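You operate a simulated robot arm through the tools that you are given. There is no shell and no other tool. Be economical: measure what you need, move in short steps, check, and stop when the job is done.

The job below is to be done with a simulated two-armed robot. You get a single attempt, and the scene is never put back.

Task
Shut the valve with the blue lever and crate it; drain the other.
Fine: hold each valve while you turn its lever; the shut one goes in the blue crate; open the other fully and stand it in the drip tray.

It is judged by the outcome, as a careful person would: the job done as asked, and still so three seconds after it is handed in. It fails if anything else is knocked over, pushed out of place, dropped, spilled or broken.

Robot
Two 7-joint arms with two-finger parallel grippers on one trunk, on a base that drives. Base frame: it is fixed to the floor where the robot stands at the start and does not move with it; the origin is under the middle of the robot, x ahead of it, y to its left, z up; the surface under the hand at the start is at about z = 78. Units: cm, degrees, N and s.
The left shoulder is at the start at [6, 14.3, 95.7], the right one opposite. With the tool pointing down near the work surface each hand reaches from about 32 to 74 cm from the robot's upright axis, wherever it stands, measured 20 degrees to its own side. Places, roughly: blue valve lever [60, -40, 90]; inside of the blue crate [80, 30, 80]; inside of the steel drip tray [50, 30, 80]; red valve lever [60, 0, 90]. Payload 1.57 kg a hand.
The tool frame of a hand sits at the grasp point between the pads (the TCP): z along the fingers, y along the line on which they close. The tips reach 3 cm beyond it. Largest opening 11 cm; finger width 2.4, thickness 1.2; the body of the gripper, 4.8 by 11.2 cm, starts 7.8 cm behind the TCP.
Orientation is told as [roll, pitch, yaw] about the base's x, y, z axes, in that order, counted from this pose: with the fingers straight down and closing along the base's y, the tool's x points along the base's -x, its y along +y and its z along -z.

Tools
- The arms move only by the tool play_rows. It takes "left_motion", "right_motion" or both (then of equal length, played together; a hand with none holds still); each is a list of rows, each a list of 7 numbers: the gripper command, from -1 (shut) to 1 (fully open), values between in proportion, then the shift along the tool's x, y, z in m, then the turn, a rotation vector about the tool's x, y, z in degrees. In form: [[hand, dx, dy, dz, rx, ry, rz], ...]. A call has 1 to 12 rows; each row shifts and turns the commanded pose from where the row before left it, along the tool's axes as they then stand. Rows are played at 5 a second. More than 5 cm and 8.6 degrees between two rows, or a gripper value outside its range, and nothing of the call is played. A pose out of reach is approached as far as the arm can. The call stops where the force on the tool passes 40 N (or 10 N more than at its start, if that is more) or the arm is blocked; 0.2 s more then pass. The fingers move at their own pace (about 4.5 cm/s each) and stop on an object; they squeeze with about 25 N. The grip force told is the motor's: it shows also when the fingers shut on nothing. Time passes only in rows, and 0.2 s behind the last, so rows that do not move let the fingers close. The reply holds the time, the measured pose of the TCP, the force on the tool along the base axes, the opening and the grip force, in the units named above and with some noise, with the torque about the TCP (base axes, N m) and any sound that the robot's microphone picked up.
- Cameras (640 x 400 px; columns grow to the right, rows downward): "scene" is now at [4.67, -1.46, 156.68]; the picture's right is [-0.20, -0.98, 0.00], its down [-0.75, 0.15, -0.64] and it looks along [0.63, -0.13, -0.76] (base axes); focal length 259 px, centre (320, 200). "left" rides on the left gripper at [7, -1.6, -14.1] in its tool frame; the picture's right is [0.23, 0.97, 0.00], its down [-0.86, 0.20, -0.48] and it looks along [-0.47, 0.11, 0.88] (tool axes); focal length 222 px, centre (320, 200). "right" rides on the right gripper at [7, 1.6, -14.1] in its tool frame; the picture's right is [-0.23, 0.97, 0.00], its down [-0.86, -0.20, -0.48] and it looks along [-0.47, -0.11, 0.88] (tool axes); focal length 222 px, centre (320, 200). There is no depth. A picture from a camera that has moved, and an enlarged one, comes with that camera's place and axes in the base frame and with its lens.
- snapshot(camera): a new picture of that camera. No time passes.
- raise_lower(by): slides the trunk up (or, below 0, down) by that many cm; the arms and the scene camera ride with it, the base frame stays. It gives what a move gives, with no picture.
- roll_base(legs): drives the robot by 1 to 6 legs, each [ahead, left, turn to the left] in cm, cm and degrees, along the robot's own axes; the way and the turn of a leg run together, so that a leg with both is an arc; at most 150 cm and 180 degrees a leg. The arms and the cameras ride along, it lands a little off, and it stops where it bumps. It gives what a move gives.
- head_to(pan, tilt): turns the head with the scene camera to pan (to the left, within 86 degrees either way) and tilt (down, from -29 to 69), counted from straight ahead of the robot. It gives what a move gives.
- inspect(camera, box): a new picture of the part [left, top, right, bottom] of that camera's present view, enlarged. No time passes.
- finish_job(): hands the job in; it is judged then, once.

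Work in short steps. Places have to be worked out from the pictures, the camera data and where the tool is seen: move nearer, look again, correct. Check each grasp and each placing, and mend what went wrong. You have 120 turns and 88 pictures in all, those below and enlarged ones among them. Open the grippers and draw the arms clear of the work before you hand the job in, unless the task says otherwise; then end with one line.

The tools are called after "Request:" as name(argument=value, ...) on one line, values as JSON. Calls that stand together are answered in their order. play_rows: Moves the arms, as the interface text tells. Its arguments: {"type":"object","properties":{"left_motion":{"type":"array","items":{"type":"array","items":{"type":"number"}}},"right_motion":{"type":"array","items":{"type":"array","items":{"type":"number"}}}},"required":[]} The other tools are called the same way: raise_lower (by) slides the trunk up or down; roll_base (legs) drives the base; head_to (pan, tilt) turns the head that bears the scene camera; snapshot (camera) takes a picture; inspect (camera, box) takes an enlarged picture of a part of a camera's view; finish_job () hands the job in.

At the start:

```text
time: 0.0
left_tool_pos: [45.77, 5.91, 112.74]
left_tool_rot: [0.0, 0.0, 0.0]
left_contact_force: [-0.8, 0.0, -0.1]
left_torque: [0.0, 0.0, 0.0]
left_gripper_width: 11.0
left_gripper_force: 0.1
right_tool_pos: [43.68, -29.75, 114.4]
right_tool_rot: [0.0, 0.0, 0.0]
right_contact_force: [-0.3, 0.3, -0.8]
right_torque: [-0.01, 0.02, 0.01]
right_gripper_width: 10.99
right_gripper_force: 0.0
trunk travel left (down, up): [-55.6, 3.4]
robot x, y, heading: [-0.05, 0.22, -0.3]
head pan, tilt: [-11.6, 49.9]
```

scene: 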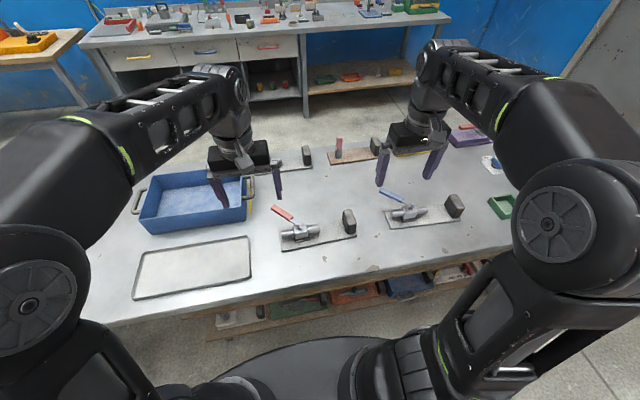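
right: 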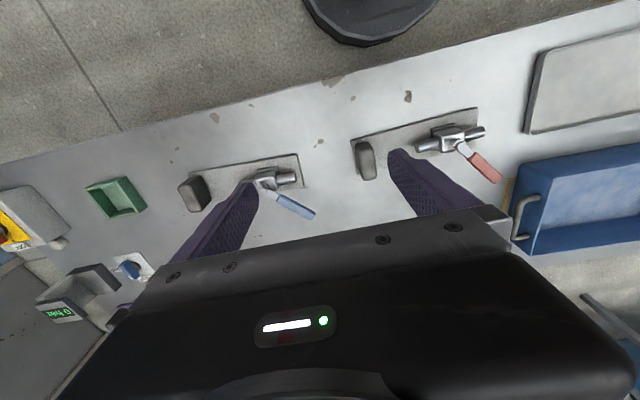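
left: 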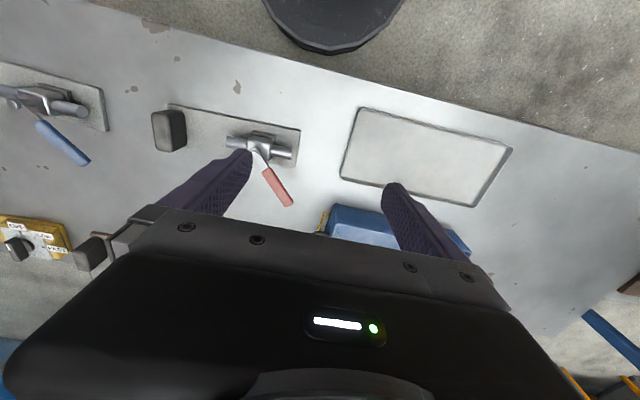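

The two valves lie on plates on the bench, blue to the right and red in the middle. I look at both enlarged.

Request:
inspect(camera="scene", box=[240, 170, 480, 320])

Request:
inspect(camera="right", box=[160, 80, 520, 240])

Request:
inspect(camera="left", box=[120, 60, 360, 220])

```text
2.67 times, centred on (360, 245) of scene
camera zoom: at [4.67, -1.46, 156.68], right [-0.2, -0.98, 0.0], down [-0.75, 0.15, -0.64], along [0.63, -0.13, -0.76], focal length 690 px, centre (213, 80)
```

zoom: 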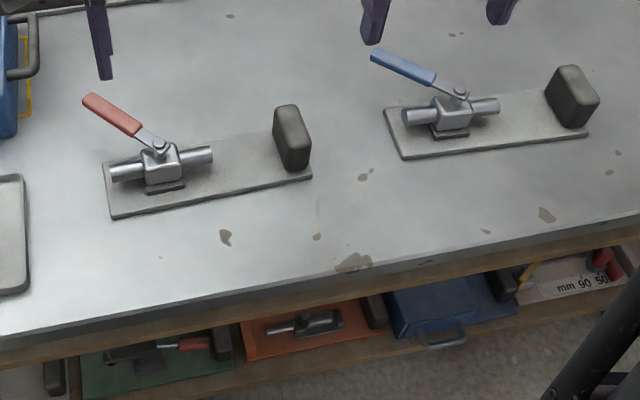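

```text
1.78 times, centred on (340, 160) of right
camera zoom: at [36.6, -28.19, 128.58], right [0.23, 0.97, 0.0], down [0.86, -0.2, 0.48], along [0.47, -0.11, -0.88], focal length 395 px, centre (284, 271)
```

zoom: 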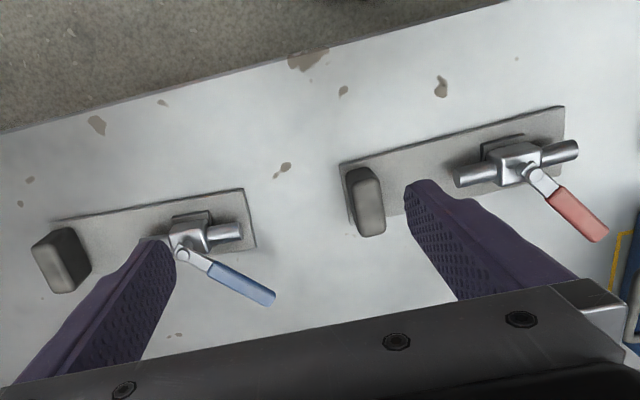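

```text
2.50 times, centred on (240, 140) of left
camera zoom: at [38.71, 4.17, 126.9], right [-0.23, 0.97, 0.0], down [0.85, 0.2, 0.48], along [0.47, 0.11, -0.88], focal length 555 px, centre (520, 350)
```

zoom: 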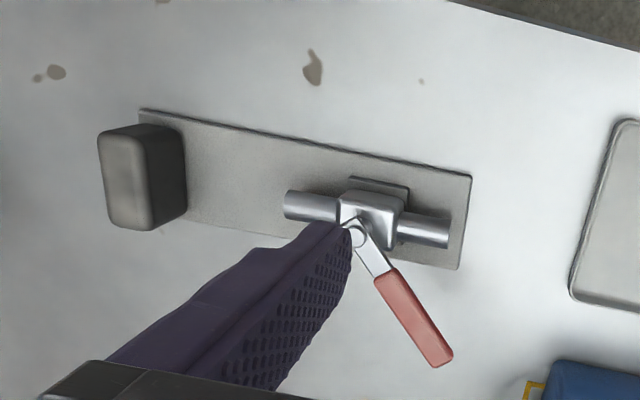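

Both pipes run along y at about x=53, with levers half-way. Blue body is near [53.5,-45], red near [53.3,-5], and each sits on a plate with a dark block on the -y end. I drive 28 cm right for reach and look at the blue valve closer.

Request:
roll_base(legs=[[0, -28, 0]])

Request:
head_to(pan=-15, tilt=50)

Request:
inspect(camera="scene", box=[220, 150, 460, 300])

Request:
snapshot(camera="scene")

Request:
snapshot(camera="right")

```text
time: 1.9
left_tool_pos: [45.69, -22.09, 112.71]
left_tool_rot: [-0.1, -0.1, -0.1]
left_contact_force: [0.7, -0.8, 0.3]
left_torque: [0.02, 0.0, -0.01]
left_gripper_width: 10.99
left_gripper_force: 0.0
right_tool_pos: [43.53, -57.98, 114.47]
right_tool_rot: [0.1, 0.1, -0.1]
right_contact_force: [1.1, 0.0, 0.0]
right_torque: [0.07, -0.04, 0.02]
right_gripper_width: 11.01
right_gripper_force: 0.1
trunk travel left (down, up): [-55.6, 3.4]
robot x, y, heading: [-0.02, -27.86, -0.3]
head pan, tilt: [-11.6, 49.9]
```

```text
time: 2.6
left_tool_pos: [45.66, -21.93, 112.64]
left_tool_rot: [0.0, -0.1, -0.1]
left_contact_force: [0.3, 0.4, 0.2]
left_torque: [0.02, -0.02, -0.04]
left_gripper_width: 11.02
left_gripper_force: 0.0
right_tool_pos: [43.61, -57.83, 114.66]
right_tool_rot: [0.1, 0.0, -0.1]
right_contact_force: [-0.4, 0.2, 0.4]
right_torque: [0.01, 0.0, -0.02]
right_gripper_width: 10.99
right_gripper_force: 0.0
trunk travel left (down, up): [-55.6, 3.4]
robot x, y, heading: [0.03, -28.17, -0.3]
head pan, tilt: [-15.0, 50.0]
```

```text
2.67 times, centred on (340, 225) of scene
camera zoom: at [4.54, -29.72, 156.66], right [-0.26, -0.97, 0.0], down [-0.74, 0.2, -0.64], along [0.62, -0.17, -0.77], focal length 690 px, centre (267, 133)
```

zoom: 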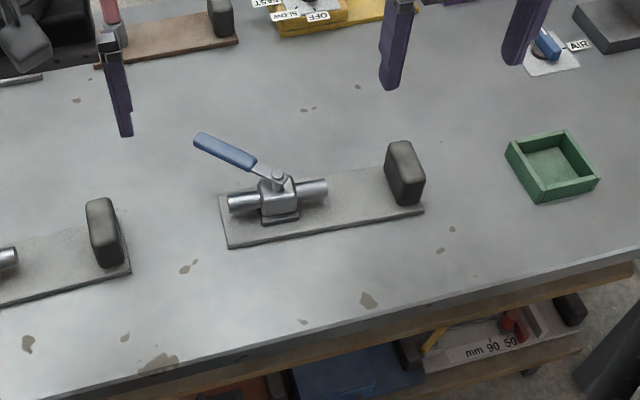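

```text
80 pictures are left
camera scene: at [4.54, -29.72, 156.66], right [-0.26, -0.97, 0.0], down [-0.74, 0.2, -0.64], along [0.62, -0.17, -0.77], focal length 259 px, centre (320, 200)
```

scene: 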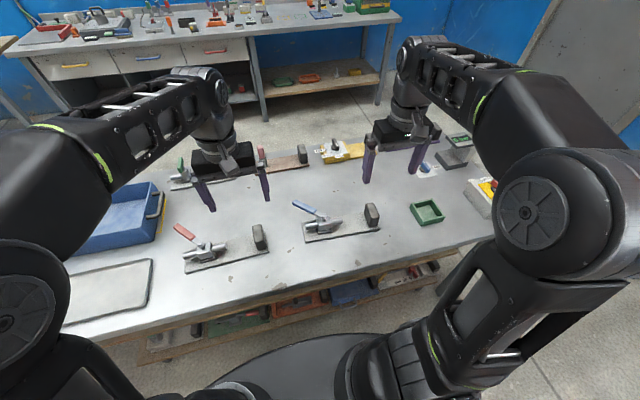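

```text
79 pictures are left
camera right: at [36.56, -56.05, 128.59], right [0.23, 0.97, 0.0], down [0.85, -0.2, 0.48], along [0.47, -0.11, -0.88], focal length 222 px, centre (320, 200)
```

right: 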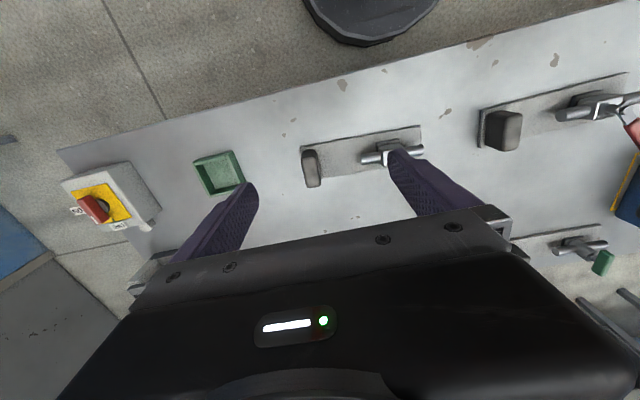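

The assemblies look like one unit each (base plate, valve, dark grip block). Blue block is near [53.8,-61.6]; I bring the right hand above it for a closer look.

Request:
play_rows(right_motion=[[1, -0.02, -0.0076, 0.033, 0, 0, 0], [1, -0.02, -0.0076, 0.033, 0, 0, 0], [1, -0.02, -0.0076, 0.033, 0, 0, 0], [1, -0.02, -0.0076, 0.033, 0, 0, 0], [1, -0.02, -0.0076, 0.033, 0, 0, 0]])

Request:
snapshot(camera="right")

Request:
inspect(camera="scene", box=[260, 120, 460, 260])

```text
time: 3.8
left_tool_pos: [45.89, -21.8, 112.68]
left_tool_rot: [-0.2, 0.0, 0.1]
left_contact_force: [0.0, -0.2, 1.1]
left_torque: [-0.03, 0.0, 0.01]
left_gripper_width: 11.0
left_gripper_force: 0.1
right_tool_pos: [50.27, -57.57, 99.62]
right_tool_rot: [-0.1, 0.0, 0.0]
right_contact_force: [-0.1, 0.3, 0.1]
right_torque: [-0.04, 0.04, 0.04]
right_gripper_width: 11.0
right_gripper_force: 0.1
right hand out of reach, approached as far as the arm can: row 4, 5
trunk travel left (down, up): [-55.6, 3.4]
robot x, y, heading: [0.1, -27.84, -0.1]
head pan, tilt: [-15.0, 50.0]
```

```text
78 pictures are left
camera right: at [43.24, -55.84, 113.74], right [0.23, 0.97, 0.0], down [0.86, -0.2, 0.48], along [0.47, -0.11, -0.88], focal length 222 px, centre (320, 200)
```

right: 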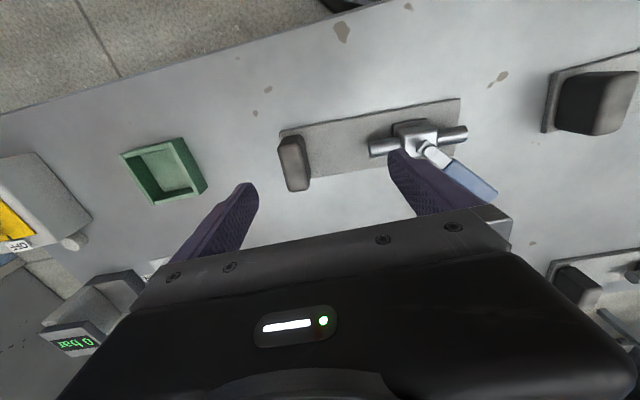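

```text
2.86 times, centred on (360, 190) of scene
camera zoom: at [4.71, -29.6, 156.66], right [-0.26, -0.97, 0.0], down [-0.74, 0.2, -0.64], along [0.62, -0.17, -0.77], focal length 739 px, centre (206, 229)
```

zoom: 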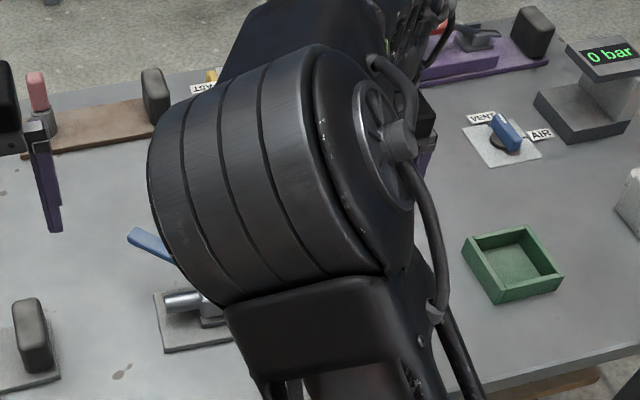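

Blocked short by reach. I drive 14 cm further right and 3 ahead, still clear of the bench edge at x≈38.

Request:
roll_base(legs=[[3, -14, 0]])

Request:
snapshot(camera="right")

```text
time: 5.1
left_tool_pos: [48.67, -36.19, 112.84]
left_tool_rot: [0.0, -0.1, 0.0]
left_contact_force: [-0.3, 0.0, 1.2]
left_torque: [0.05, 0.0, 0.01]
left_gripper_width: 10.99
left_gripper_force: 0.1
right_tool_pos: [53.12, -71.8, 99.55]
right_tool_rot: [0.2, 0.0, 0.0]
right_contact_force: [0.7, -1.0, -0.5]
right_torque: [0.02, 0.05, -0.01]
right_gripper_width: 10.98
right_gripper_force: 0.1
trunk travel left (down, up): [-55.6, 3.4]
robot x, y, heading: [2.84, -41.81, -0.0]
head pan, tilt: [-15.0, 50.0]
```

```text
76 pictures are left
camera right: at [46.07, -70.1, 113.74], right [0.23, 0.97, 0.0], down [0.85, -0.2, 0.48], along [0.47, -0.11, -0.88], focal length 222 px, centre (320, 200)
```

right: 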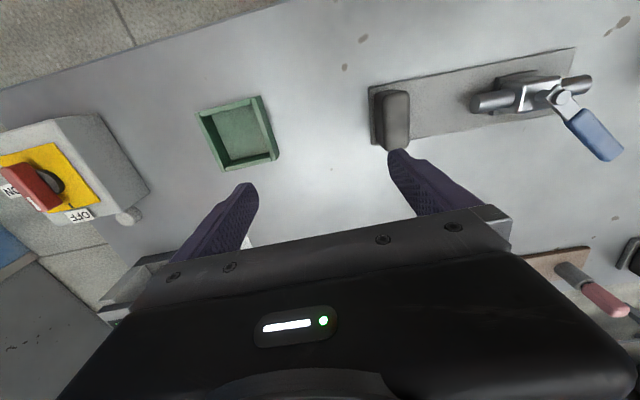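

Block centre now measured at about [53.2,-61.9]. I go above it, and look before descending.

Request:
play_rows(right_motion=[[1, 0, 0.033, 0, 0, 0, 0], [1, 0, 0.033, 0, 0, 0, 0], [1, 0, 0.033, 0.02, 0, 0, 2.5], [1, 0, 0, 0.02, 0, 0, 0], [1, 0, 0, 0, 0, 0, 0]])

Request:
snapshot(camera="right")

Request:
snapshot(camera="left")

```text
time: 6.3
left_tool_pos: [48.74, -36.01, 112.78]
left_tool_rot: [0.1, -0.1, -0.1]
left_contact_force: [-0.1, 0.9, -0.9]
left_torque: [0.02, 0.01, -0.02]
left_gripper_width: 11.03
left_gripper_force: 0.1
right_tool_pos: [53.22, -61.7, 95.56]
right_tool_rot: [0.0, 0.0, -2.6]
right_contact_force: [-0.2, 0.3, 0.1]
right_torque: [0.03, -0.02, 0.01]
right_gripper_width: 10.98
right_gripper_force: 0.0
trunk travel left (down, up): [-55.6, 3.4]
robot x, y, heading: [2.9, -41.8, -0.3]
head pan, tilt: [-15.0, 50.0]
```

```text
75 pictures are left
camera right: at [46.14, -59.75, 109.75], right [0.27, 0.96, 0.0], down [0.84, -0.24, 0.48], along [0.46, -0.13, -0.88], focal length 222 px, centre (320, 200)
```

right: 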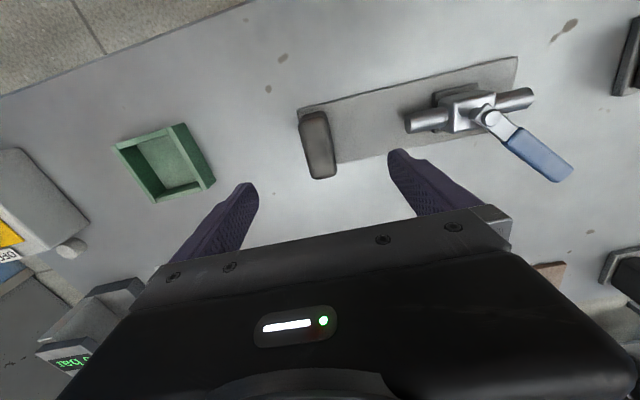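

```text
74 pictures are left
camera left: at [41.66, -37.72, 126.91], right [-0.23, 0.97, 0.0], down [0.85, 0.2, 0.48], along [0.47, 0.11, -0.88], focal length 222 px, centre (320, 200)
```

left: 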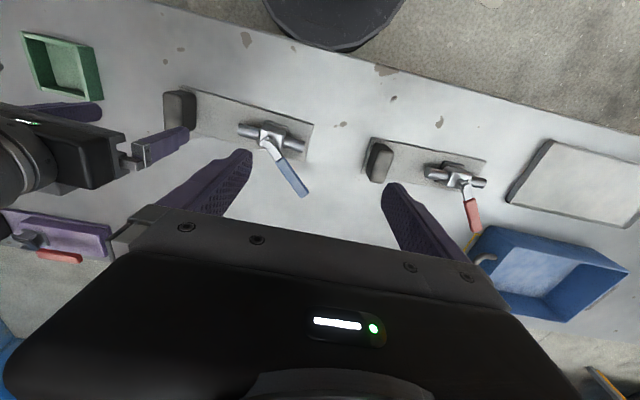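

Block is centred under the fingers. Descend to z≈83 and close.

Request:
play_rows(right_motion=[[1, 0, 0, 0.04, 0, 0, 0], [1, 0, 0, 0.04, 0, 0, 0], [1, 0, 0, 0.03, 0, 0, 0], [1, 0, 0, 0.016, 0, 0, 0], [-1, 0, 0, 0, 0, 0, 0], [-1, 0, 0, 0, 0, 0, 0], [-1, 0, 0, 0, 0, 0, 0], [-1, 0, 0, 0, 0, 0, 0], [-1, 0, 0, 0, 0, 0, 0]])

Request:
snapshot(camera="right")

```text
time: 8.3
left_tool_pos: [48.6, -36.03, 112.73]
left_tool_rot: [0.0, -0.1, -0.1]
left_contact_force: [-0.2, -0.5, 0.1]
left_torque: [-0.01, 0.01, 0.01]
left_gripper_width: 11.0
left_gripper_force: 0.0
right_tool_pos: [53.23, -61.95, 82.97]
right_tool_rot: [0.0, 0.0, -2.7]
right_contact_force: [0.7, -0.2, 0.3]
right_torque: [-0.27, 0.06, -0.18]
right_gripper_width: 3.41
right_gripper_force: 18.1
trunk travel left (down, up): [-55.6, 3.4]
robot x, y, heading: [3.19, -41.91, -0.2]
head pan, tilt: [-15.0, 50.0]
```

```text
73 pictures are left
camera right: at [46.22, -59.84, 97.14], right [0.27, 0.96, 0.0], down [0.84, -0.24, 0.48], along [0.46, -0.13, -0.88], focal length 222 px, centre (320, 200)
```

right: 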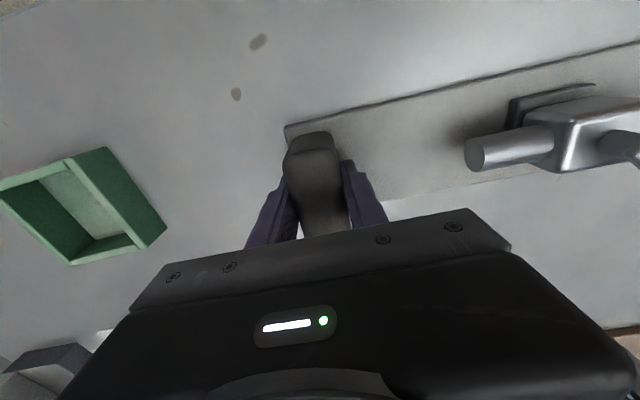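

Right hand holds the blue unit by its block (3.4 cm). I bring the closed left hand above the +y side of the lever and look.

Request:
play_rows(left_motion=[[-1, -0.0228, 0.002, 0.032, 0, 0, 0], [-1, -0.0228, 0.002, 0.032, 0, 0, 0], [-1, -0.0228, 0.002, 0.032, 0, 0, 0], [-1, -0.0228, 0, 0.032, 0, 0, 0], [-1, 0, 0, 0, 0, 0, 0], [-1, 0, 0, 0, 0, 0, 0]])

Request:
snapshot(camera="left")

Request:
snapshot(camera="scene")

```text
time: 9.7
left_tool_pos: [57.77, -35.48, 99.86]
left_tool_rot: [0.0, 0.0, -0.1]
left_contact_force: [0.2, -0.1, -0.1]
left_torque: [0.01, 0.02, -0.02]
left_gripper_width: 0.0
left_gripper_force: 7.0
right_tool_pos: [53.12, -61.9, 82.95]
right_tool_rot: [0.0, 0.0, -2.6]
right_contact_force: [-0.1, -0.4, 0.1]
right_torque: [-0.15, -0.08, -0.08]
right_gripper_width: 3.34
right_gripper_force: 25.0
trunk travel left (down, up): [-55.6, 3.4]
robot x, y, heading: [2.62, -42.31, -0.2]
head pan, tilt: [-15.0, 50.0]
```

```text
72 pictures are left
camera left: at [50.81, -37.17, 114.09], right [-0.23, 0.97, 0.0], down [0.85, 0.2, 0.48], along [0.47, 0.11, -0.88], focal length 222 px, centre (320, 200)
```

left: 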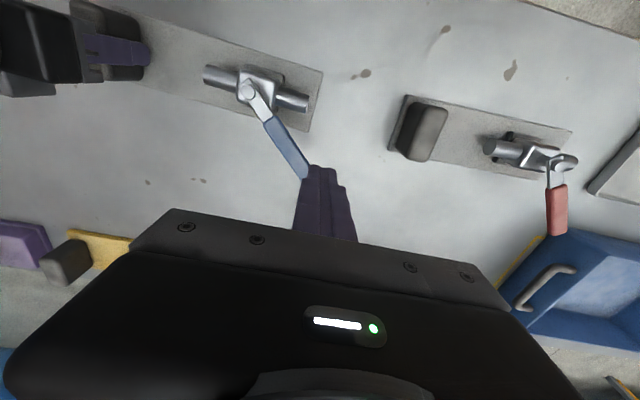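

```text
71 pictures are left
camera scene: at [7.5, -43.74, 156.66], right [-0.26, -0.97, 0.0], down [-0.74, 0.2, -0.64], along [0.62, -0.17, -0.77], focal length 259 px, centre (320, 200)
```

scene: 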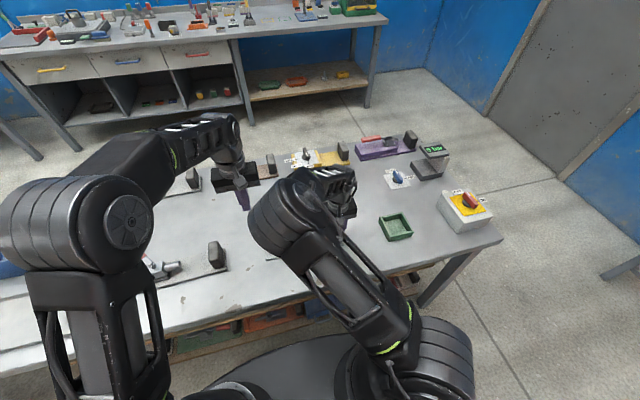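

Lever pivot is about [54,-45,85], tip about [63,-37,86], angle about 42° from +x. I lower the closed left fingers beside it to z 87.2.

Request:
play_rows(left_motion=[[-1, 0, 0, 0.042, 0, 0, 0], [-1, 0, 0, 0.042, 0, 0, 0], [-1, 0, 0, 0.042, 0, 0, 0], [-1, 0, 0, 0, 0, 0, 0]])

Request:
snapshot(camera="left")

```text
time: 10.7
left_tool_pos: [57.86, -35.41, 87.37]
left_tool_rot: [-0.1, -0.1, 0.0]
left_contact_force: [-0.1, 0.3, -0.5]
left_torque: [-0.04, 0.03, 0.01]
left_gripper_width: 0.04
left_gripper_force: 21.0
right_tool_pos: [53.2, -61.84, 83.06]
right_tool_rot: [0.0, 0.0, -2.6]
right_contact_force: [-0.3, -0.4, 0.7]
right_torque: [-0.03, 0.02, 0.0]
right_gripper_width: 3.37
right_gripper_force: 25.0
trunk travel left (down, up): [-55.6, 3.4]
robot x, y, heading: [3.27, -41.91, 0.2]
head pan, tilt: [-15.0, 50.0]
```

```text
70 pictures are left
camera left: at [50.9, -37.13, 101.48], right [-0.22, 0.97, 0.0], down [0.85, 0.2, 0.48], along [0.47, 0.11, -0.88], focal length 222 px, centre (320, 200)
```

left: 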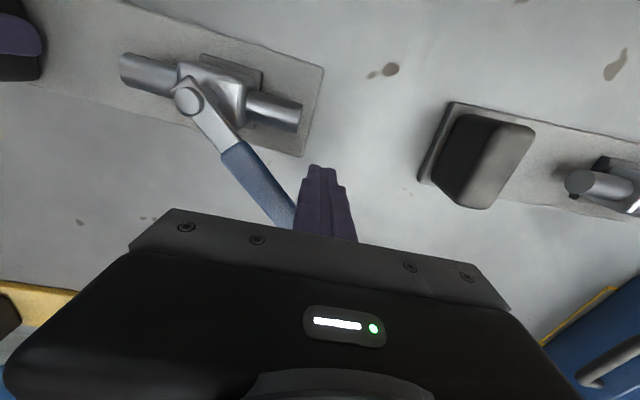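

Finger is beside the lever, clear of everything. I push along the arc to about a=30° and read the force.

Request:
play_rows(left_motion=[[-1, -0.0065, -0.0093, 0, 0, 0, 0], [-1, -0.0065, -0.0093, 0, 0, 0, 0], [-1, -0.0075, -0.0062, 0, 0, 0, 0], [-1, -0.0075, -0.0062, 0, 0, 0, 0]])

Request:
snapshot(camera="left")

```text
time: 11.7
left_tool_pos: [60.64, -38.61, 87.35]
left_tool_rot: [0.0, 0.0, 0.0]
left_contact_force: [-1.9, 2.4, 3.2]
left_torque: [0.01, 0.01, 0.02]
left_gripper_width: 0.01
left_gripper_force: 20.7
right_tool_pos: [53.14, -61.86, 82.91]
right_tool_rot: [-0.1, -0.1, -2.6]
right_contact_force: [2.7, -3.1, 0.7]
right_torque: [-0.1, 0.1, -0.72]
right_gripper_width: 3.41
right_gripper_force: 24.8
trunk travel left (down, up): [-55.6, 3.4]
robot x, y, heading: [3.26, -41.44, -0.2]
head pan, tilt: [-15.0, 50.0]
```

```text
69 pictures are left
camera left: at [53.62, -40.33, 101.48], right [-0.22, 0.97, 0.0], down [0.86, 0.2, 0.48], along [0.47, 0.11, -0.88], focal length 222 px, centre (320, 200)
```

left: 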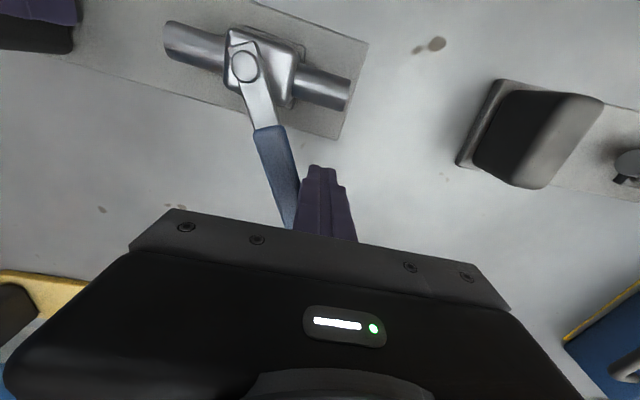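

The lever turns with ~3 N and the hold is firm. Continue to a≈0.

Request:
play_rows(left_motion=[[-1, -0.0052, -0.0062, 0, 0, 0, 0], [-1, -0.0052, -0.0062, 0, 0, 0, 0], [-1, -0.004, -0.007, 0, 0, 0, 0], [-1, -0.004, -0.007, 0, 0, 0, 0], [-1, -0.0027, -0.0076, 0, 0, 0, 0], [-1, -0.0027, -0.0076, 0, 0, 0, 0]])

Request:
snapshot(camera="left")

```text
time: 13.1
left_tool_pos: [63.01, -42.74, 87.33]
left_tool_rot: [0.0, -0.1, -0.1]
left_contact_force: [-1.5, 4.5, -2.3]
left_torque: [0.08, -0.02, -0.07]
left_gripper_width: 0.01
left_gripper_force: 21.7
right_tool_pos: [53.15, -61.92, 82.96]
right_tool_rot: [0.0, 0.0, -2.7]
right_contact_force: [1.6, -5.3, 1.2]
right_torque: [0.14, -0.21, -0.62]
right_gripper_width: 3.51
right_gripper_force: 25.1
trunk travel left (down, up): [-55.6, 3.4]
robot x, y, heading: [3.08, -41.61, -0.2]
head pan, tilt: [-15.0, 50.0]
```

```text
68 pictures are left
camera left: at [55.98, -44.43, 101.5], right [-0.23, 0.97, 0.0], down [0.85, 0.2, 0.48], along [0.47, 0.11, -0.88], focal length 222 px, centre (320, 200)
```

left: 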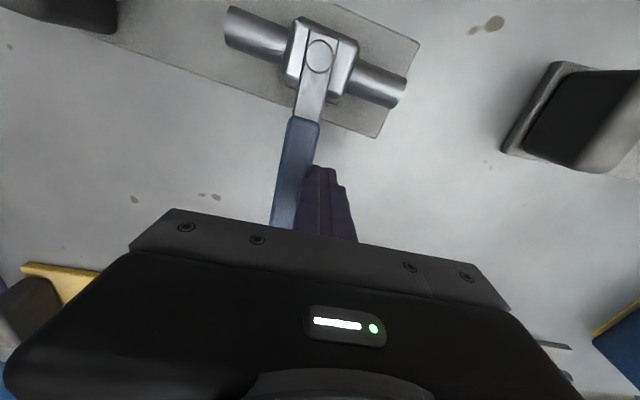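

Lever is near perpendicular but no stop felt yet. I push in small steps until the force rises.

Request:
play_rows(left_motion=[[-1, 0, -0.004, 0, 0, 0, 0], [-1, 0, -0.004, 0, 0, 0, 0], [-1, 0, -0.002, 0, 0, 0, 0]])

```text
time: 13.9
left_tool_pos: [63.09, -43.47, 87.23]
left_tool_rot: [0.2, -0.1, 0.0]
left_contact_force: [2.6, 18.3, -0.2]
left_torque: [0.25, -0.06, -0.16]
left_gripper_width: 0.02
left_gripper_force: 21.5
right_tool_pos: [53.18, -62.15, 82.99]
right_tool_rot: [-0.1, 0.0, -2.8]
right_contact_force: [-3.3, -15.9, 1.1]
right_torque: [0.44, -0.25, -0.88]
right_gripper_width: 3.51
right_gripper_force: 25.1
trunk travel left (down, up): [-55.6, 3.4]
robot x, y, heading: [3.31, -42.19, 0.1]
head pan, tilt: [-15.0, 50.0]
```

Force rose to 18 N: the shut stop is reached. I back the left hand off and up, then look.

Request:
play_rows(left_motion=[[-1, 0, 0.015, 0, 0, 0, 0], [-1, 0, 0.03, -0.02, 0, 0, 0], [-1, 0, 0.03, -0.04, 0, 0, 0], [-1, 0.02, 0, -0.04, 0, 0, 0]])

Request:
snapshot(camera="left")

Request:
snapshot(camera="right")

```text
time: 14.9
left_tool_pos: [60.99, -36.4, 97.46]
left_tool_rot: [-0.1, 0.0, 0.0]
left_contact_force: [-0.2, -0.4, 0.1]
left_torque: [0.02, 0.0, 0.03]
left_gripper_width: 0.01
left_gripper_force: 21.7
right_tool_pos: [53.1, -61.91, 82.95]
right_tool_rot: [0.1, 0.0, -2.6]
right_contact_force: [-3.2, -0.4, 5.3]
right_torque: [0.08, -0.17, 0.18]
right_gripper_width: 3.4
right_gripper_force: 25.2
trunk travel left (down, up): [-55.6, 3.4]
robot x, y, heading: [3.22, -42.12, 0.1]
head pan, tilt: [-15.0, 50.0]
```

```text
67 pictures are left
camera left: at [53.95, -38.05, 111.61], right [-0.22, 0.97, 0.0], down [0.86, 0.2, 0.48], along [0.47, 0.11, -0.88], focal length 222 px, centre (320, 200)
```

left: 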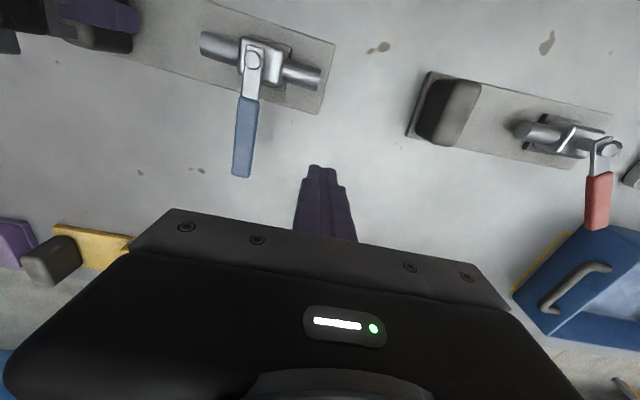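

```text
66 pictures are left
camera right: at [46.14, -59.87, 97.14], right [0.27, 0.96, 0.0], down [0.85, -0.24, 0.48], along [0.46, -0.13, -0.88], focal length 222 px, centre (320, 200)
```

right: 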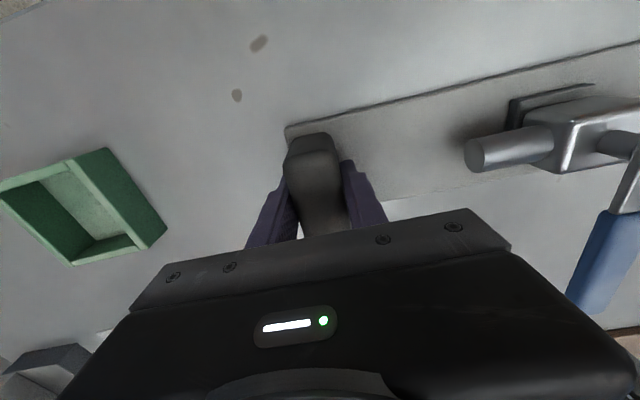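

Lever is perpendicular to the pipe: shut. Now a small trial lift by the block with the right hand, watching the load and tilt.

Request:
play_rows(right_motion=[[-1, 0, 0, -0.01, 0, 0, 0], [-1, 0, 0, -0.01, 0, 0, 0], [-1, 0, 0, -0.01, 0, 0, 0], [-1, 0, 0, 0, 0, 0, 0]])

Request:
snapshot(camera="right")

Request:
snapshot(camera="left")

```text
time: 15.9
left_tool_pos: [61.13, -36.3, 97.3]
left_tool_rot: [0.1, 0.0, -0.1]
left_contact_force: [-0.3, 0.3, 0.5]
left_torque: [-0.03, -0.02, 0.03]
left_gripper_width: 0.0
left_gripper_force: 21.2
right_tool_pos: [53.2, -61.79, 85.95]
right_tool_rot: [0.1, -0.1, -2.6]
right_contact_force: [-0.5, 0.1, -3.2]
right_torque: [-0.44, 0.05, -0.03]
right_gripper_width: 3.37
right_gripper_force: 25.0
trunk travel left (down, up): [-55.6, 3.4]
robot x, y, heading: [3.23, -41.78, -0.1]
head pan, tilt: [-15.0, 50.0]
```

```text
65 pictures are left
camera right: at [46.2, -59.78, 100.11], right [0.27, 0.96, 0.0], down [0.85, -0.24, 0.48], along [0.46, -0.13, -0.88], focal length 222 px, centre (320, 200)
```

right: 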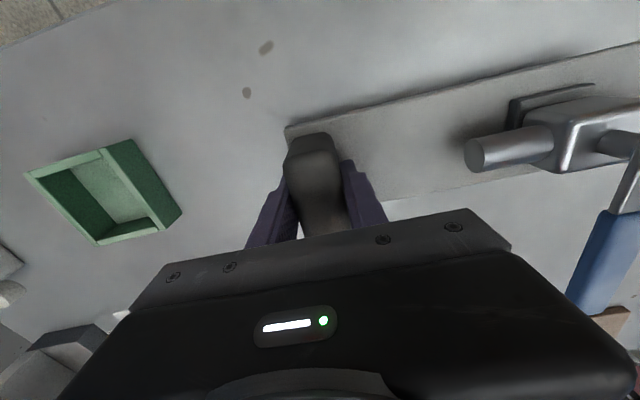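

```text
64 pictures are left
camera left: at [54.08, -38.01, 111.56], right [-0.23, 0.97, 0.0], down [0.86, 0.2, 0.48], along [0.47, 0.11, -0.88], focal length 222 px, centre (320, 200)
```

left: 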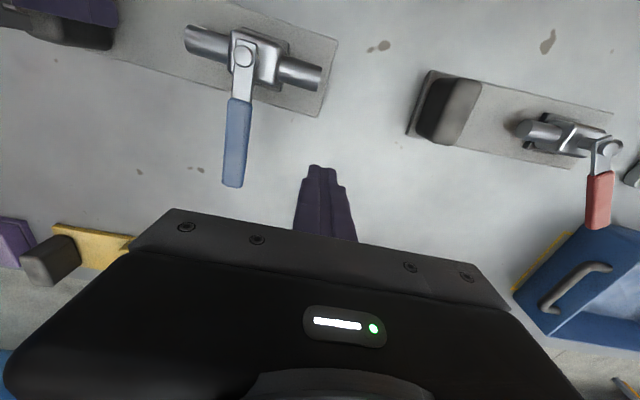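

The whole unit lifts level (about 0.33 kg). I move the left hand away, then raise the unit high for travel.

Request:
play_rows(left_motion=[[-1, 0.01, 0.03, -0.03, 0, 0, 0], [-1, 0.01, 0.03, -0.03, 0, 0, 0], [-1, 0.02, 0.03, -0.03, 0, 0, 0], [-1, 0.03, 0.03, -0.02, 0, 0, 0], [-1, 0.03, 0.03, 0, 0, 0, 0], [-1, 0.03, 0.03, 0, 0, 0, 0]])

Request:
play_rows(right_motion=[[-1, 0, 0, -0.02, 0, 0, 0], [-1, 0, 0, -0.03, 0, 0, 0], [-1, 0.005, 0, -0.03, 0, 0, 0], [-1, 0.01, 0, -0.03, 0, 0, 0], [-1, 0.01, 0, -0.03, 0, 0, 0], [-1, 0.01, 0, -0.02, 0, 0, 0]])

Request:
head_to(pan=0, tilt=45)

Request:
snapshot(camera="scene")

```text
time: 17.3
left_tool_pos: [48.11, -18.13, 108.33]
left_tool_rot: [0.0, -0.2, -0.1]
left_contact_force: [0.4, 0.4, 0.0]
left_torque: [0.01, 0.0, -0.01]
left_gripper_width: 0.01
left_gripper_force: 21.7
right_tool_pos: [53.0, -61.76, 85.98]
right_tool_rot: [-0.1, 0.0, -2.7]
right_contact_force: [-0.7, 0.3, -3.0]
right_torque: [-0.39, 0.06, 0.0]
right_gripper_width: 3.36
right_gripper_force: 25.1
trunk travel left (down, up): [-55.6, 3.4]
robot x, y, heading: [2.8, -41.92, -0.3]
head pan, tilt: [-15.0, 50.0]
```

```text
time: 18.7
left_tool_pos: [47.97, -18.22, 108.34]
left_tool_rot: [0.0, -0.1, 0.0]
left_contact_force: [-0.3, 1.2, -0.3]
left_torque: [-0.02, -0.03, 0.0]
left_gripper_width: 0.0
left_gripper_force: 21.8
right_tool_pos: [49.51, -61.74, 102.07]
right_tool_rot: [0.0, 0.0, -2.6]
right_contact_force: [-0.4, 0.1, -3.5]
right_torque: [-0.4, 0.08, -0.01]
right_gripper_width: 3.37
right_gripper_force: 24.3
trunk travel left (down, up): [-55.6, 3.4]
robot x, y, heading: [3.09, -42.03, -0.2]
head pan, tilt: [-15.0, 50.0]
```

```text
time: 19.5
left_tool_pos: [48.12, -18.16, 108.44]
left_tool_rot: [0.2, -0.1, -0.2]
left_contact_force: [-0.9, 0.5, -0.2]
left_torque: [0.01, 0.03, 0.01]
left_gripper_width: 0.03
left_gripper_force: 21.0
right_tool_pos: [49.49, -61.72, 101.93]
right_tool_rot: [0.0, 0.0, -2.6]
right_contact_force: [-0.2, 0.4, -4.3]
right_torque: [-0.39, 0.11, 0.02]
right_gripper_width: 3.37
right_gripper_force: 24.6
trunk travel left (down, up): [-55.6, 3.4]
robot x, y, heading: [2.85, -41.79, -0.0]
head pan, tilt: [0.0, 45.0]
```

```text
63 pictures are left
camera scene: at [8.21, -41.76, 157.35], right [0.0, -1.0, 0.0], down [-0.71, 0.0, -0.71], along [0.71, 0.0, -0.71], focal length 259 px, centre (320, 200)
```

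scene: 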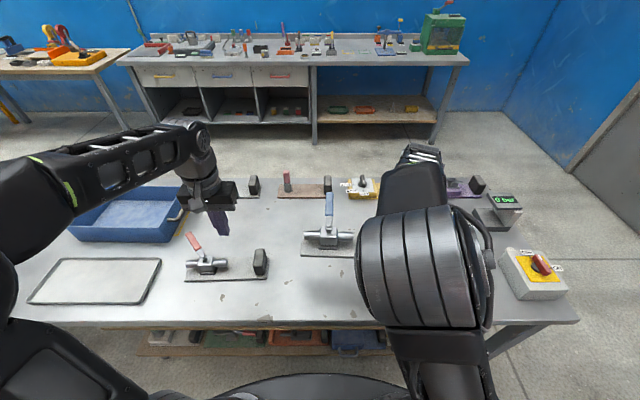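

The unit hangs level, clear of everything. I drive left 70 cm to face the crate.

Request:
roll_base(legs=[[0, 70, 0]])

Request:
snapshot(camera="scene")

Request:
snapshot(camera="left")

```text
time: 23.3
left_tool_pos: [48.54, 51.73, 108.35]
left_tool_rot: [0.0, -0.1, -0.3]
left_contact_force: [-0.3, -0.2, -0.1]
left_torque: [0.0, 0.05, 0.0]
left_gripper_width: 0.0
left_gripper_force: 21.2
right_tool_pos: [49.63, 8.15, 101.94]
right_tool_rot: [0.0, 0.0, -2.9]
right_contact_force: [0.0, 0.2, -2.3]
right_torque: [-0.39, 0.07, 0.01]
right_gripper_width: 3.38
right_gripper_force: 25.6
trunk travel left (down, up): [-55.6, 3.4]
robot x, y, heading: [3.19, 28.27, -0.5]
head pan, tilt: [0.0, 45.0]
```

```text
62 pictures are left
camera scene: at [8.53, 28.29, 157.35], right [-0.01, -1.0, 0.0], down [-0.71, 0.0, -0.71], along [0.71, -0.01, -0.71], focal length 259 px, centre (320, 200)
```

scene: 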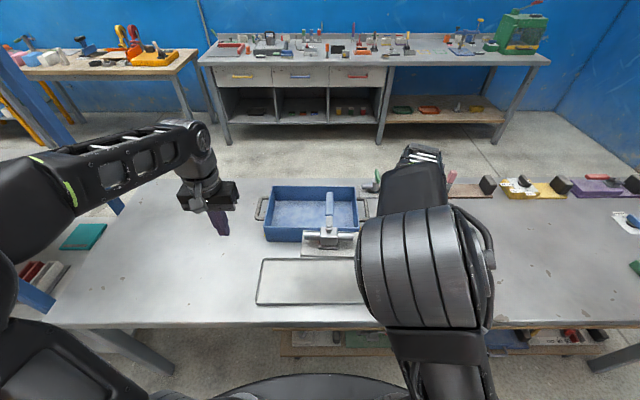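

```text
61 pictures are left
camera left: at [41.46, 50.0, 122.48], right [-0.22, 0.98, 0.0], down [0.86, 0.19, 0.48], along [0.47, 0.1, -0.88], focal length 222 px, centre (320, 200)
```

left: 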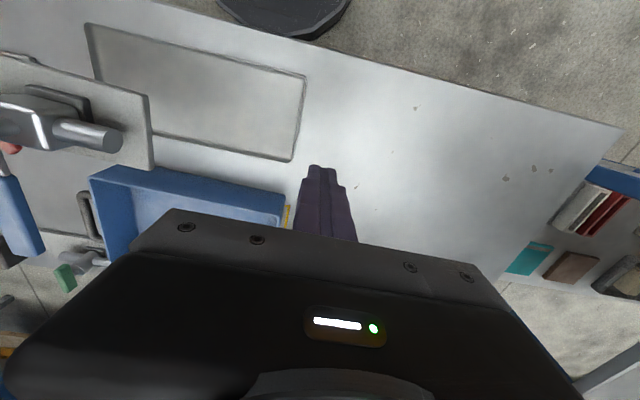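

I enlarge the crate to measure its rim and floor.

Request:
inspect(camera="scene", box=[230, 160, 390, 320])

```text
2.50 times, centred on (310, 240) of scene
camera zoom: at [8.53, 28.29, 157.35], right [-0.01, -1.0, 0.0], down [-0.71, 0.0, -0.71], along [0.71, -0.01, -0.71], focal length 646 px, centre (345, 100)
```

zoom: 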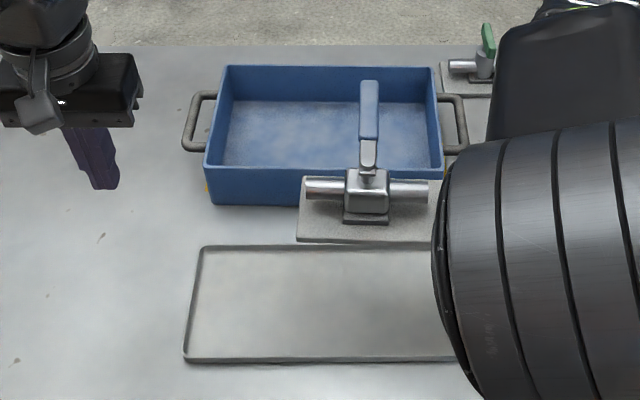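

Crate measured: x 66–87, y 13–47, rim at about z 86.7, so target for the block is [72.1,19.8]. That's near the reach limit, so I check clearance between base and bench for driving a few cm ahead.

Request:
head_to(pan=0, tilt=69)

Request:
snapshot(camera="scene")

```text
time: 24.2
left_tool_pos: [48.48, 51.67, 108.36]
left_tool_rot: [0.0, -0.1, -0.4]
left_contact_force: [0.2, 0.2, -0.5]
left_torque: [0.0, -0.01, 0.05]
left_gripper_width: 0.0
left_gripper_force: 21.3
right_tool_pos: [49.72, 8.13, 102.03]
right_tool_rot: [0.0, 0.1, -2.8]
right_contact_force: [0.1, -0.4, -3.1]
right_torque: [-0.37, 0.06, 0.03]
right_gripper_width: 3.35
right_gripper_force: 24.5
trunk travel left (down, up): [-55.6, 3.4]
robot x, y, heading: [3.35, 28.01, -0.6]
head pan, tilt: [0.0, 68.8]
```

```text
59 pictures are left
camera scene: at [6.0, 28.24, 154.47], right [-0.01, -1.0, 0.0], down [-0.93, 0.01, -0.36], along [0.36, 0.0, -0.93], focal length 259 px, centre (320, 200)
```

scene: 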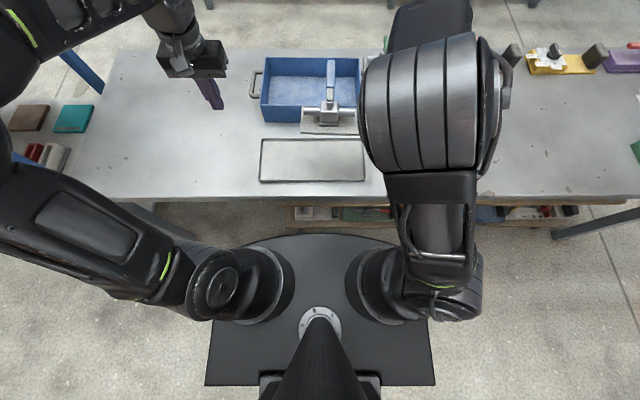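

Only 2–3 cm of clearance ahead of the base, so the crate must be reached with the hand pitched outward. I'll return to the free starting spot, set the unit down, and re-grip the block with the hand pitched ~30°.

Request:
roll_base(legs=[[0, -70, 0.5]])

Request:
snapshot(camera="left")

```text
time: 28.1
left_tool_pos: [48.25, -18.15, 108.35]
left_tool_rot: [-0.1, -0.1, 0.5]
left_contact_force: [0.1, -0.2, -0.3]
left_torque: [0.01, 0.02, 0.04]
left_gripper_width: 0.0
left_gripper_force: 21.4
right_tool_pos: [50.2, -61.59, 102.0]
right_tool_rot: [0.0, 0.1, -2.1]
right_contact_force: [0.0, -0.1, -3.4]
right_torque: [-0.39, 0.05, -0.01]
right_gripper_width: 3.38
right_gripper_force: 25.7
trunk travel left (down, up): [-55.6, 3.4]
robot x, y, heading: [3.36, -42.63, 0.3]
head pan, tilt: [0.0, 68.8]
```

```text
58 pictures are left
camera left: at [41.18, -19.89, 122.5], right [-0.24, 0.97, 0.0], down [0.85, 0.21, 0.48], along [0.47, 0.11, -0.88], focal length 222 px, centre (320, 200)
```

left: 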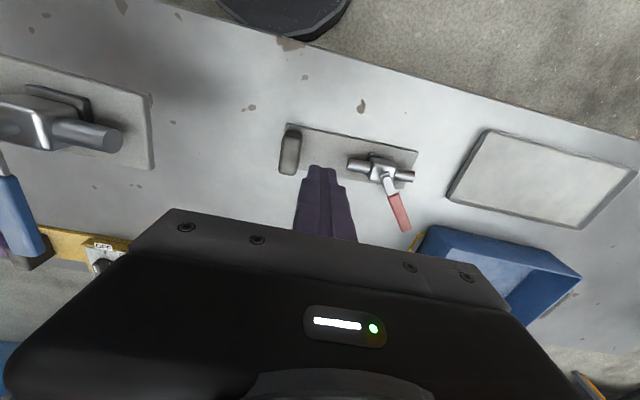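

Spot below is clear. I lower the unit and stop gently at z≈83.

Request:
play_rows(right_motion=[[-1, 0, 0, 0.04, 0, 0, 0], [-1, 0, 0, 0.04, 0, 0, 0], [-1, 0, 0, 0.04, 0, 0, 0], [-1, 0, 0, 0.04, 0, 0, 0], [-1, 0, 0, 0.015, 0, 0, 0], [-1, 0, 0, 0.01, 0, 0, 0], [-1, 0, 0, 0.005, 0, 0, 0]])

```text
time: 29.7
left_tool_pos: [48.15, -18.02, 108.39]
left_tool_rot: [0.0, -0.2, 0.5]
left_contact_force: [0.5, -0.6, -1.0]
left_torque: [0.0, -0.02, -0.01]
left_gripper_width: 0.0
left_gripper_force: 21.5
right_tool_pos: [50.18, -61.53, 82.95]
right_tool_rot: [0.0, 0.0, -2.1]
right_contact_force: [-0.5, -0.4, -1.5]
right_torque: [-0.17, -0.01, -0.01]
right_gripper_width: 3.35
right_gripper_force: 24.7
trunk travel left (down, up): [-55.6, 3.4]
robot x, y, heading: [3.58, -42.26, 0.6]
head pan, tilt: [0.0, 68.8]
```

It rests on the bench. I open slightly, pitch the hand 35° outward about the block, and re-grip.

Request:
play_rows(right_motion=[[-0.5, 0, 0, 0.001, 0, 0, 0], [0, 0, 0, 0, 0, 0, 0], [0.1, 0, 0, 0, 0, 0, 0], [0.1, 0, 0, 0, 0, -7, 0], [0.1, 0, 0, 0, 0, -7, 0], [0.1, 0, 0, 0, 0, -7, 0], [0.1, 0, 0, 0, 0, -7, 0], [0.1, 0, 0, 0, 0, -7, 0], [0.1, 0, 0, 0, 0, 0, 0]])

Request:
snapshot(camera="right")

```text
time: 31.7
left_tool_pos: [48.25, -18.1, 108.24]
left_tool_rot: [0.0, -0.1, 0.5]
left_contact_force: [-0.7, -0.1, 0.0]
left_torque: [0.01, -0.02, 0.01]
left_gripper_width: 0.0
left_gripper_force: 21.4
right_tool_pos: [50.2, -61.56, 82.97]
right_tool_rot: [0.0, -35.1, -2.0]
right_contact_force: [-0.2, 0.4, 0.3]
right_torque: [0.0, 0.03, -0.01]
right_gripper_width: 6.06
right_gripper_force: 0.1
trunk travel left (down, up): [-55.6, 3.4]
robot x, y, heading: [3.09, -42.08, 0.3]
head pan, tilt: [0.0, 68.8]
```

```text
57 pictures are left
camera right: at [36.31, -59.37, 90.53], right [0.22, 0.97, 0.13], down [0.42, -0.21, 0.88], along [0.88, -0.14, -0.45], focal length 222 px, centre (320, 200)
```

right: 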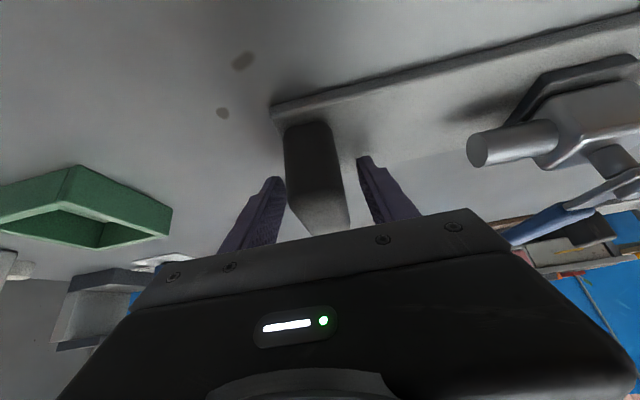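

Block sits well between the pitched pads. Close, then trial lift.

Request:
play_rows(right_motion=[[-1, 0, 0, 0, 0, 0, 0], [-1, 0, 0, 0, 0, 0, 0], [-1, 0, 0, 0, 0, 0, 0], [-1, 0, 0, 0, 0, 0, 0], [-1, -0.0115, 0, -0.0164, 0, 0, 0], [-1, -0.0115, 0, -0.0164, 0, 0, 0], [-1, 0, 0, 0, 0, 0, 0]])

Request:
snapshot(camera="left")

```text
time: 33.3
left_tool_pos: [48.15, -18.11, 108.35]
left_tool_rot: [0.0, -0.1, 0.5]
left_contact_force: [-0.2, 0.4, 0.1]
left_torque: [-0.01, 0.0, -0.03]
left_gripper_width: 0.01
left_gripper_force: 21.0
right_tool_pos: [50.13, -61.6, 87.02]
right_tool_rot: [0.0, -35.0, -2.0]
right_contact_force: [0.9, -0.1, -3.5]
right_torque: [-0.4, 0.07, 0.03]
right_gripper_width: 3.41
right_gripper_force: 24.7
trunk travel left (down, up): [-55.6, 3.4]
robot x, y, heading: [3.47, -41.86, 0.5]
head pan, tilt: [0.0, 68.8]
```

```text
56 pictures are left
camera left: at [41.19, -19.83, 122.49], right [-0.24, 0.97, 0.0], down [0.85, 0.21, 0.48], along [0.47, 0.11, -0.88], focal length 222 px, centre (320, 200)
```

left: 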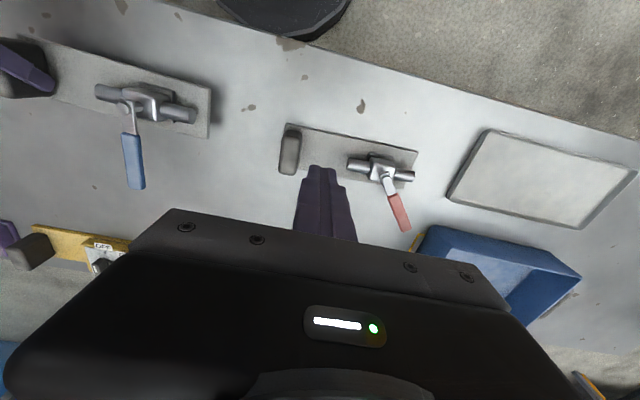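

Held level. Raise to z≈100 and drive left 76 cm.

Request:
play_rows(right_motion=[[-1, -0.0186, 0, -0.0266, 0, 0, 0], [-1, -0.0186, 0, -0.0266, 0, 0, 0], [-1, -0.0186, 0, -0.0266, 0, 0, 0], [-1, -0.0186, 0, -0.0266, 0, 0, 0]])

Request:
roll_base(legs=[[0, 76, -0.4]])

Request:
head_to(pan=0, tilt=50)

Request:
snapshot(camera="scene")

```text
time: 34.3
left_tool_pos: [48.21, -18.1, 108.32]
left_tool_rot: [0.0, -0.1, 0.5]
left_contact_force: [-0.4, -0.2, -0.3]
left_torque: [0.02, 0.01, -0.01]
left_gripper_width: 0.0
left_gripper_force: 21.1
right_tool_pos: [50.08, -61.53, 99.86]
right_tool_rot: [0.0, -35.0, -2.0]
right_contact_force: [-0.4, -0.4, -3.2]
right_torque: [-0.39, 0.05, 0.01]
right_gripper_width: 3.41
right_gripper_force: 25.3
trunk travel left (down, up): [-55.6, 3.4]
robot x, y, heading: [3.2, -42.36, 0.3]
head pan, tilt: [0.0, 68.8]
```

```text
time: 38.3
left_tool_pos: [48.31, 56.32, 108.29]
left_tool_rot: [0.0, -0.1, -0.2]
left_contact_force: [-0.7, -0.2, 0.1]
left_torque: [0.01, 0.03, -0.01]
left_gripper_width: 0.0
left_gripper_force: 20.9
right_tool_pos: [49.64, 12.88, 100.0]
right_tool_rot: [-0.1, -35.0, -2.7]
right_contact_force: [-0.5, 0.6, -3.8]
right_torque: [-0.43, 0.08, 0.02]
right_gripper_width: 3.4
right_gripper_force: 24.7
trunk travel left (down, up): [-55.6, 3.4]
robot x, y, heading: [3.02, 32.72, -0.3]
head pan, tilt: [0.0, 68.8]
```

```text
time: 39.2
left_tool_pos: [48.28, 56.34, 108.41]
left_tool_rot: [0.1, -0.1, -0.2]
left_contact_force: [0.7, 0.0, 0.2]
left_torque: [0.0, 0.02, 0.02]
left_gripper_width: 0.01
left_gripper_force: 21.3
right_tool_pos: [49.67, 12.82, 99.85]
right_tool_rot: [0.0, -35.0, -2.7]
right_contact_force: [0.3, 0.5, -2.9]
right_torque: [-0.41, 0.09, -0.01]
right_gripper_width: 3.37
right_gripper_force: 25.1
trunk travel left (down, up): [-55.6, 3.4]
robot x, y, heading: [3.29, 32.63, -0.2]
head pan, tilt: [0.0, 50.0]
```

```text
55 pictures are left
camera scene: at [7.94, 32.78, 156.66], right [0.0, -1.0, 0.0], down [-0.77, 0.0, -0.64], along [0.64, 0.0, -0.77], focal length 259 px, centre (320, 200)
```

scene: 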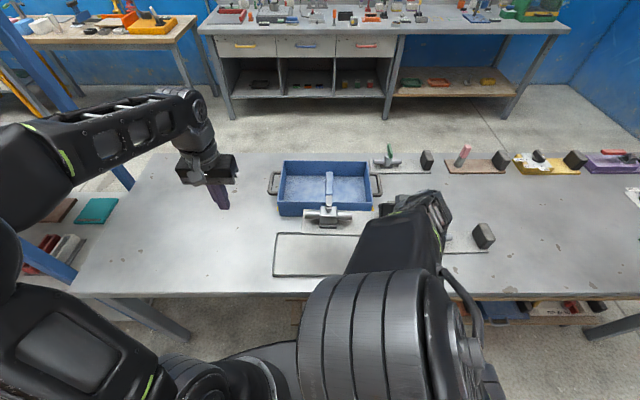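

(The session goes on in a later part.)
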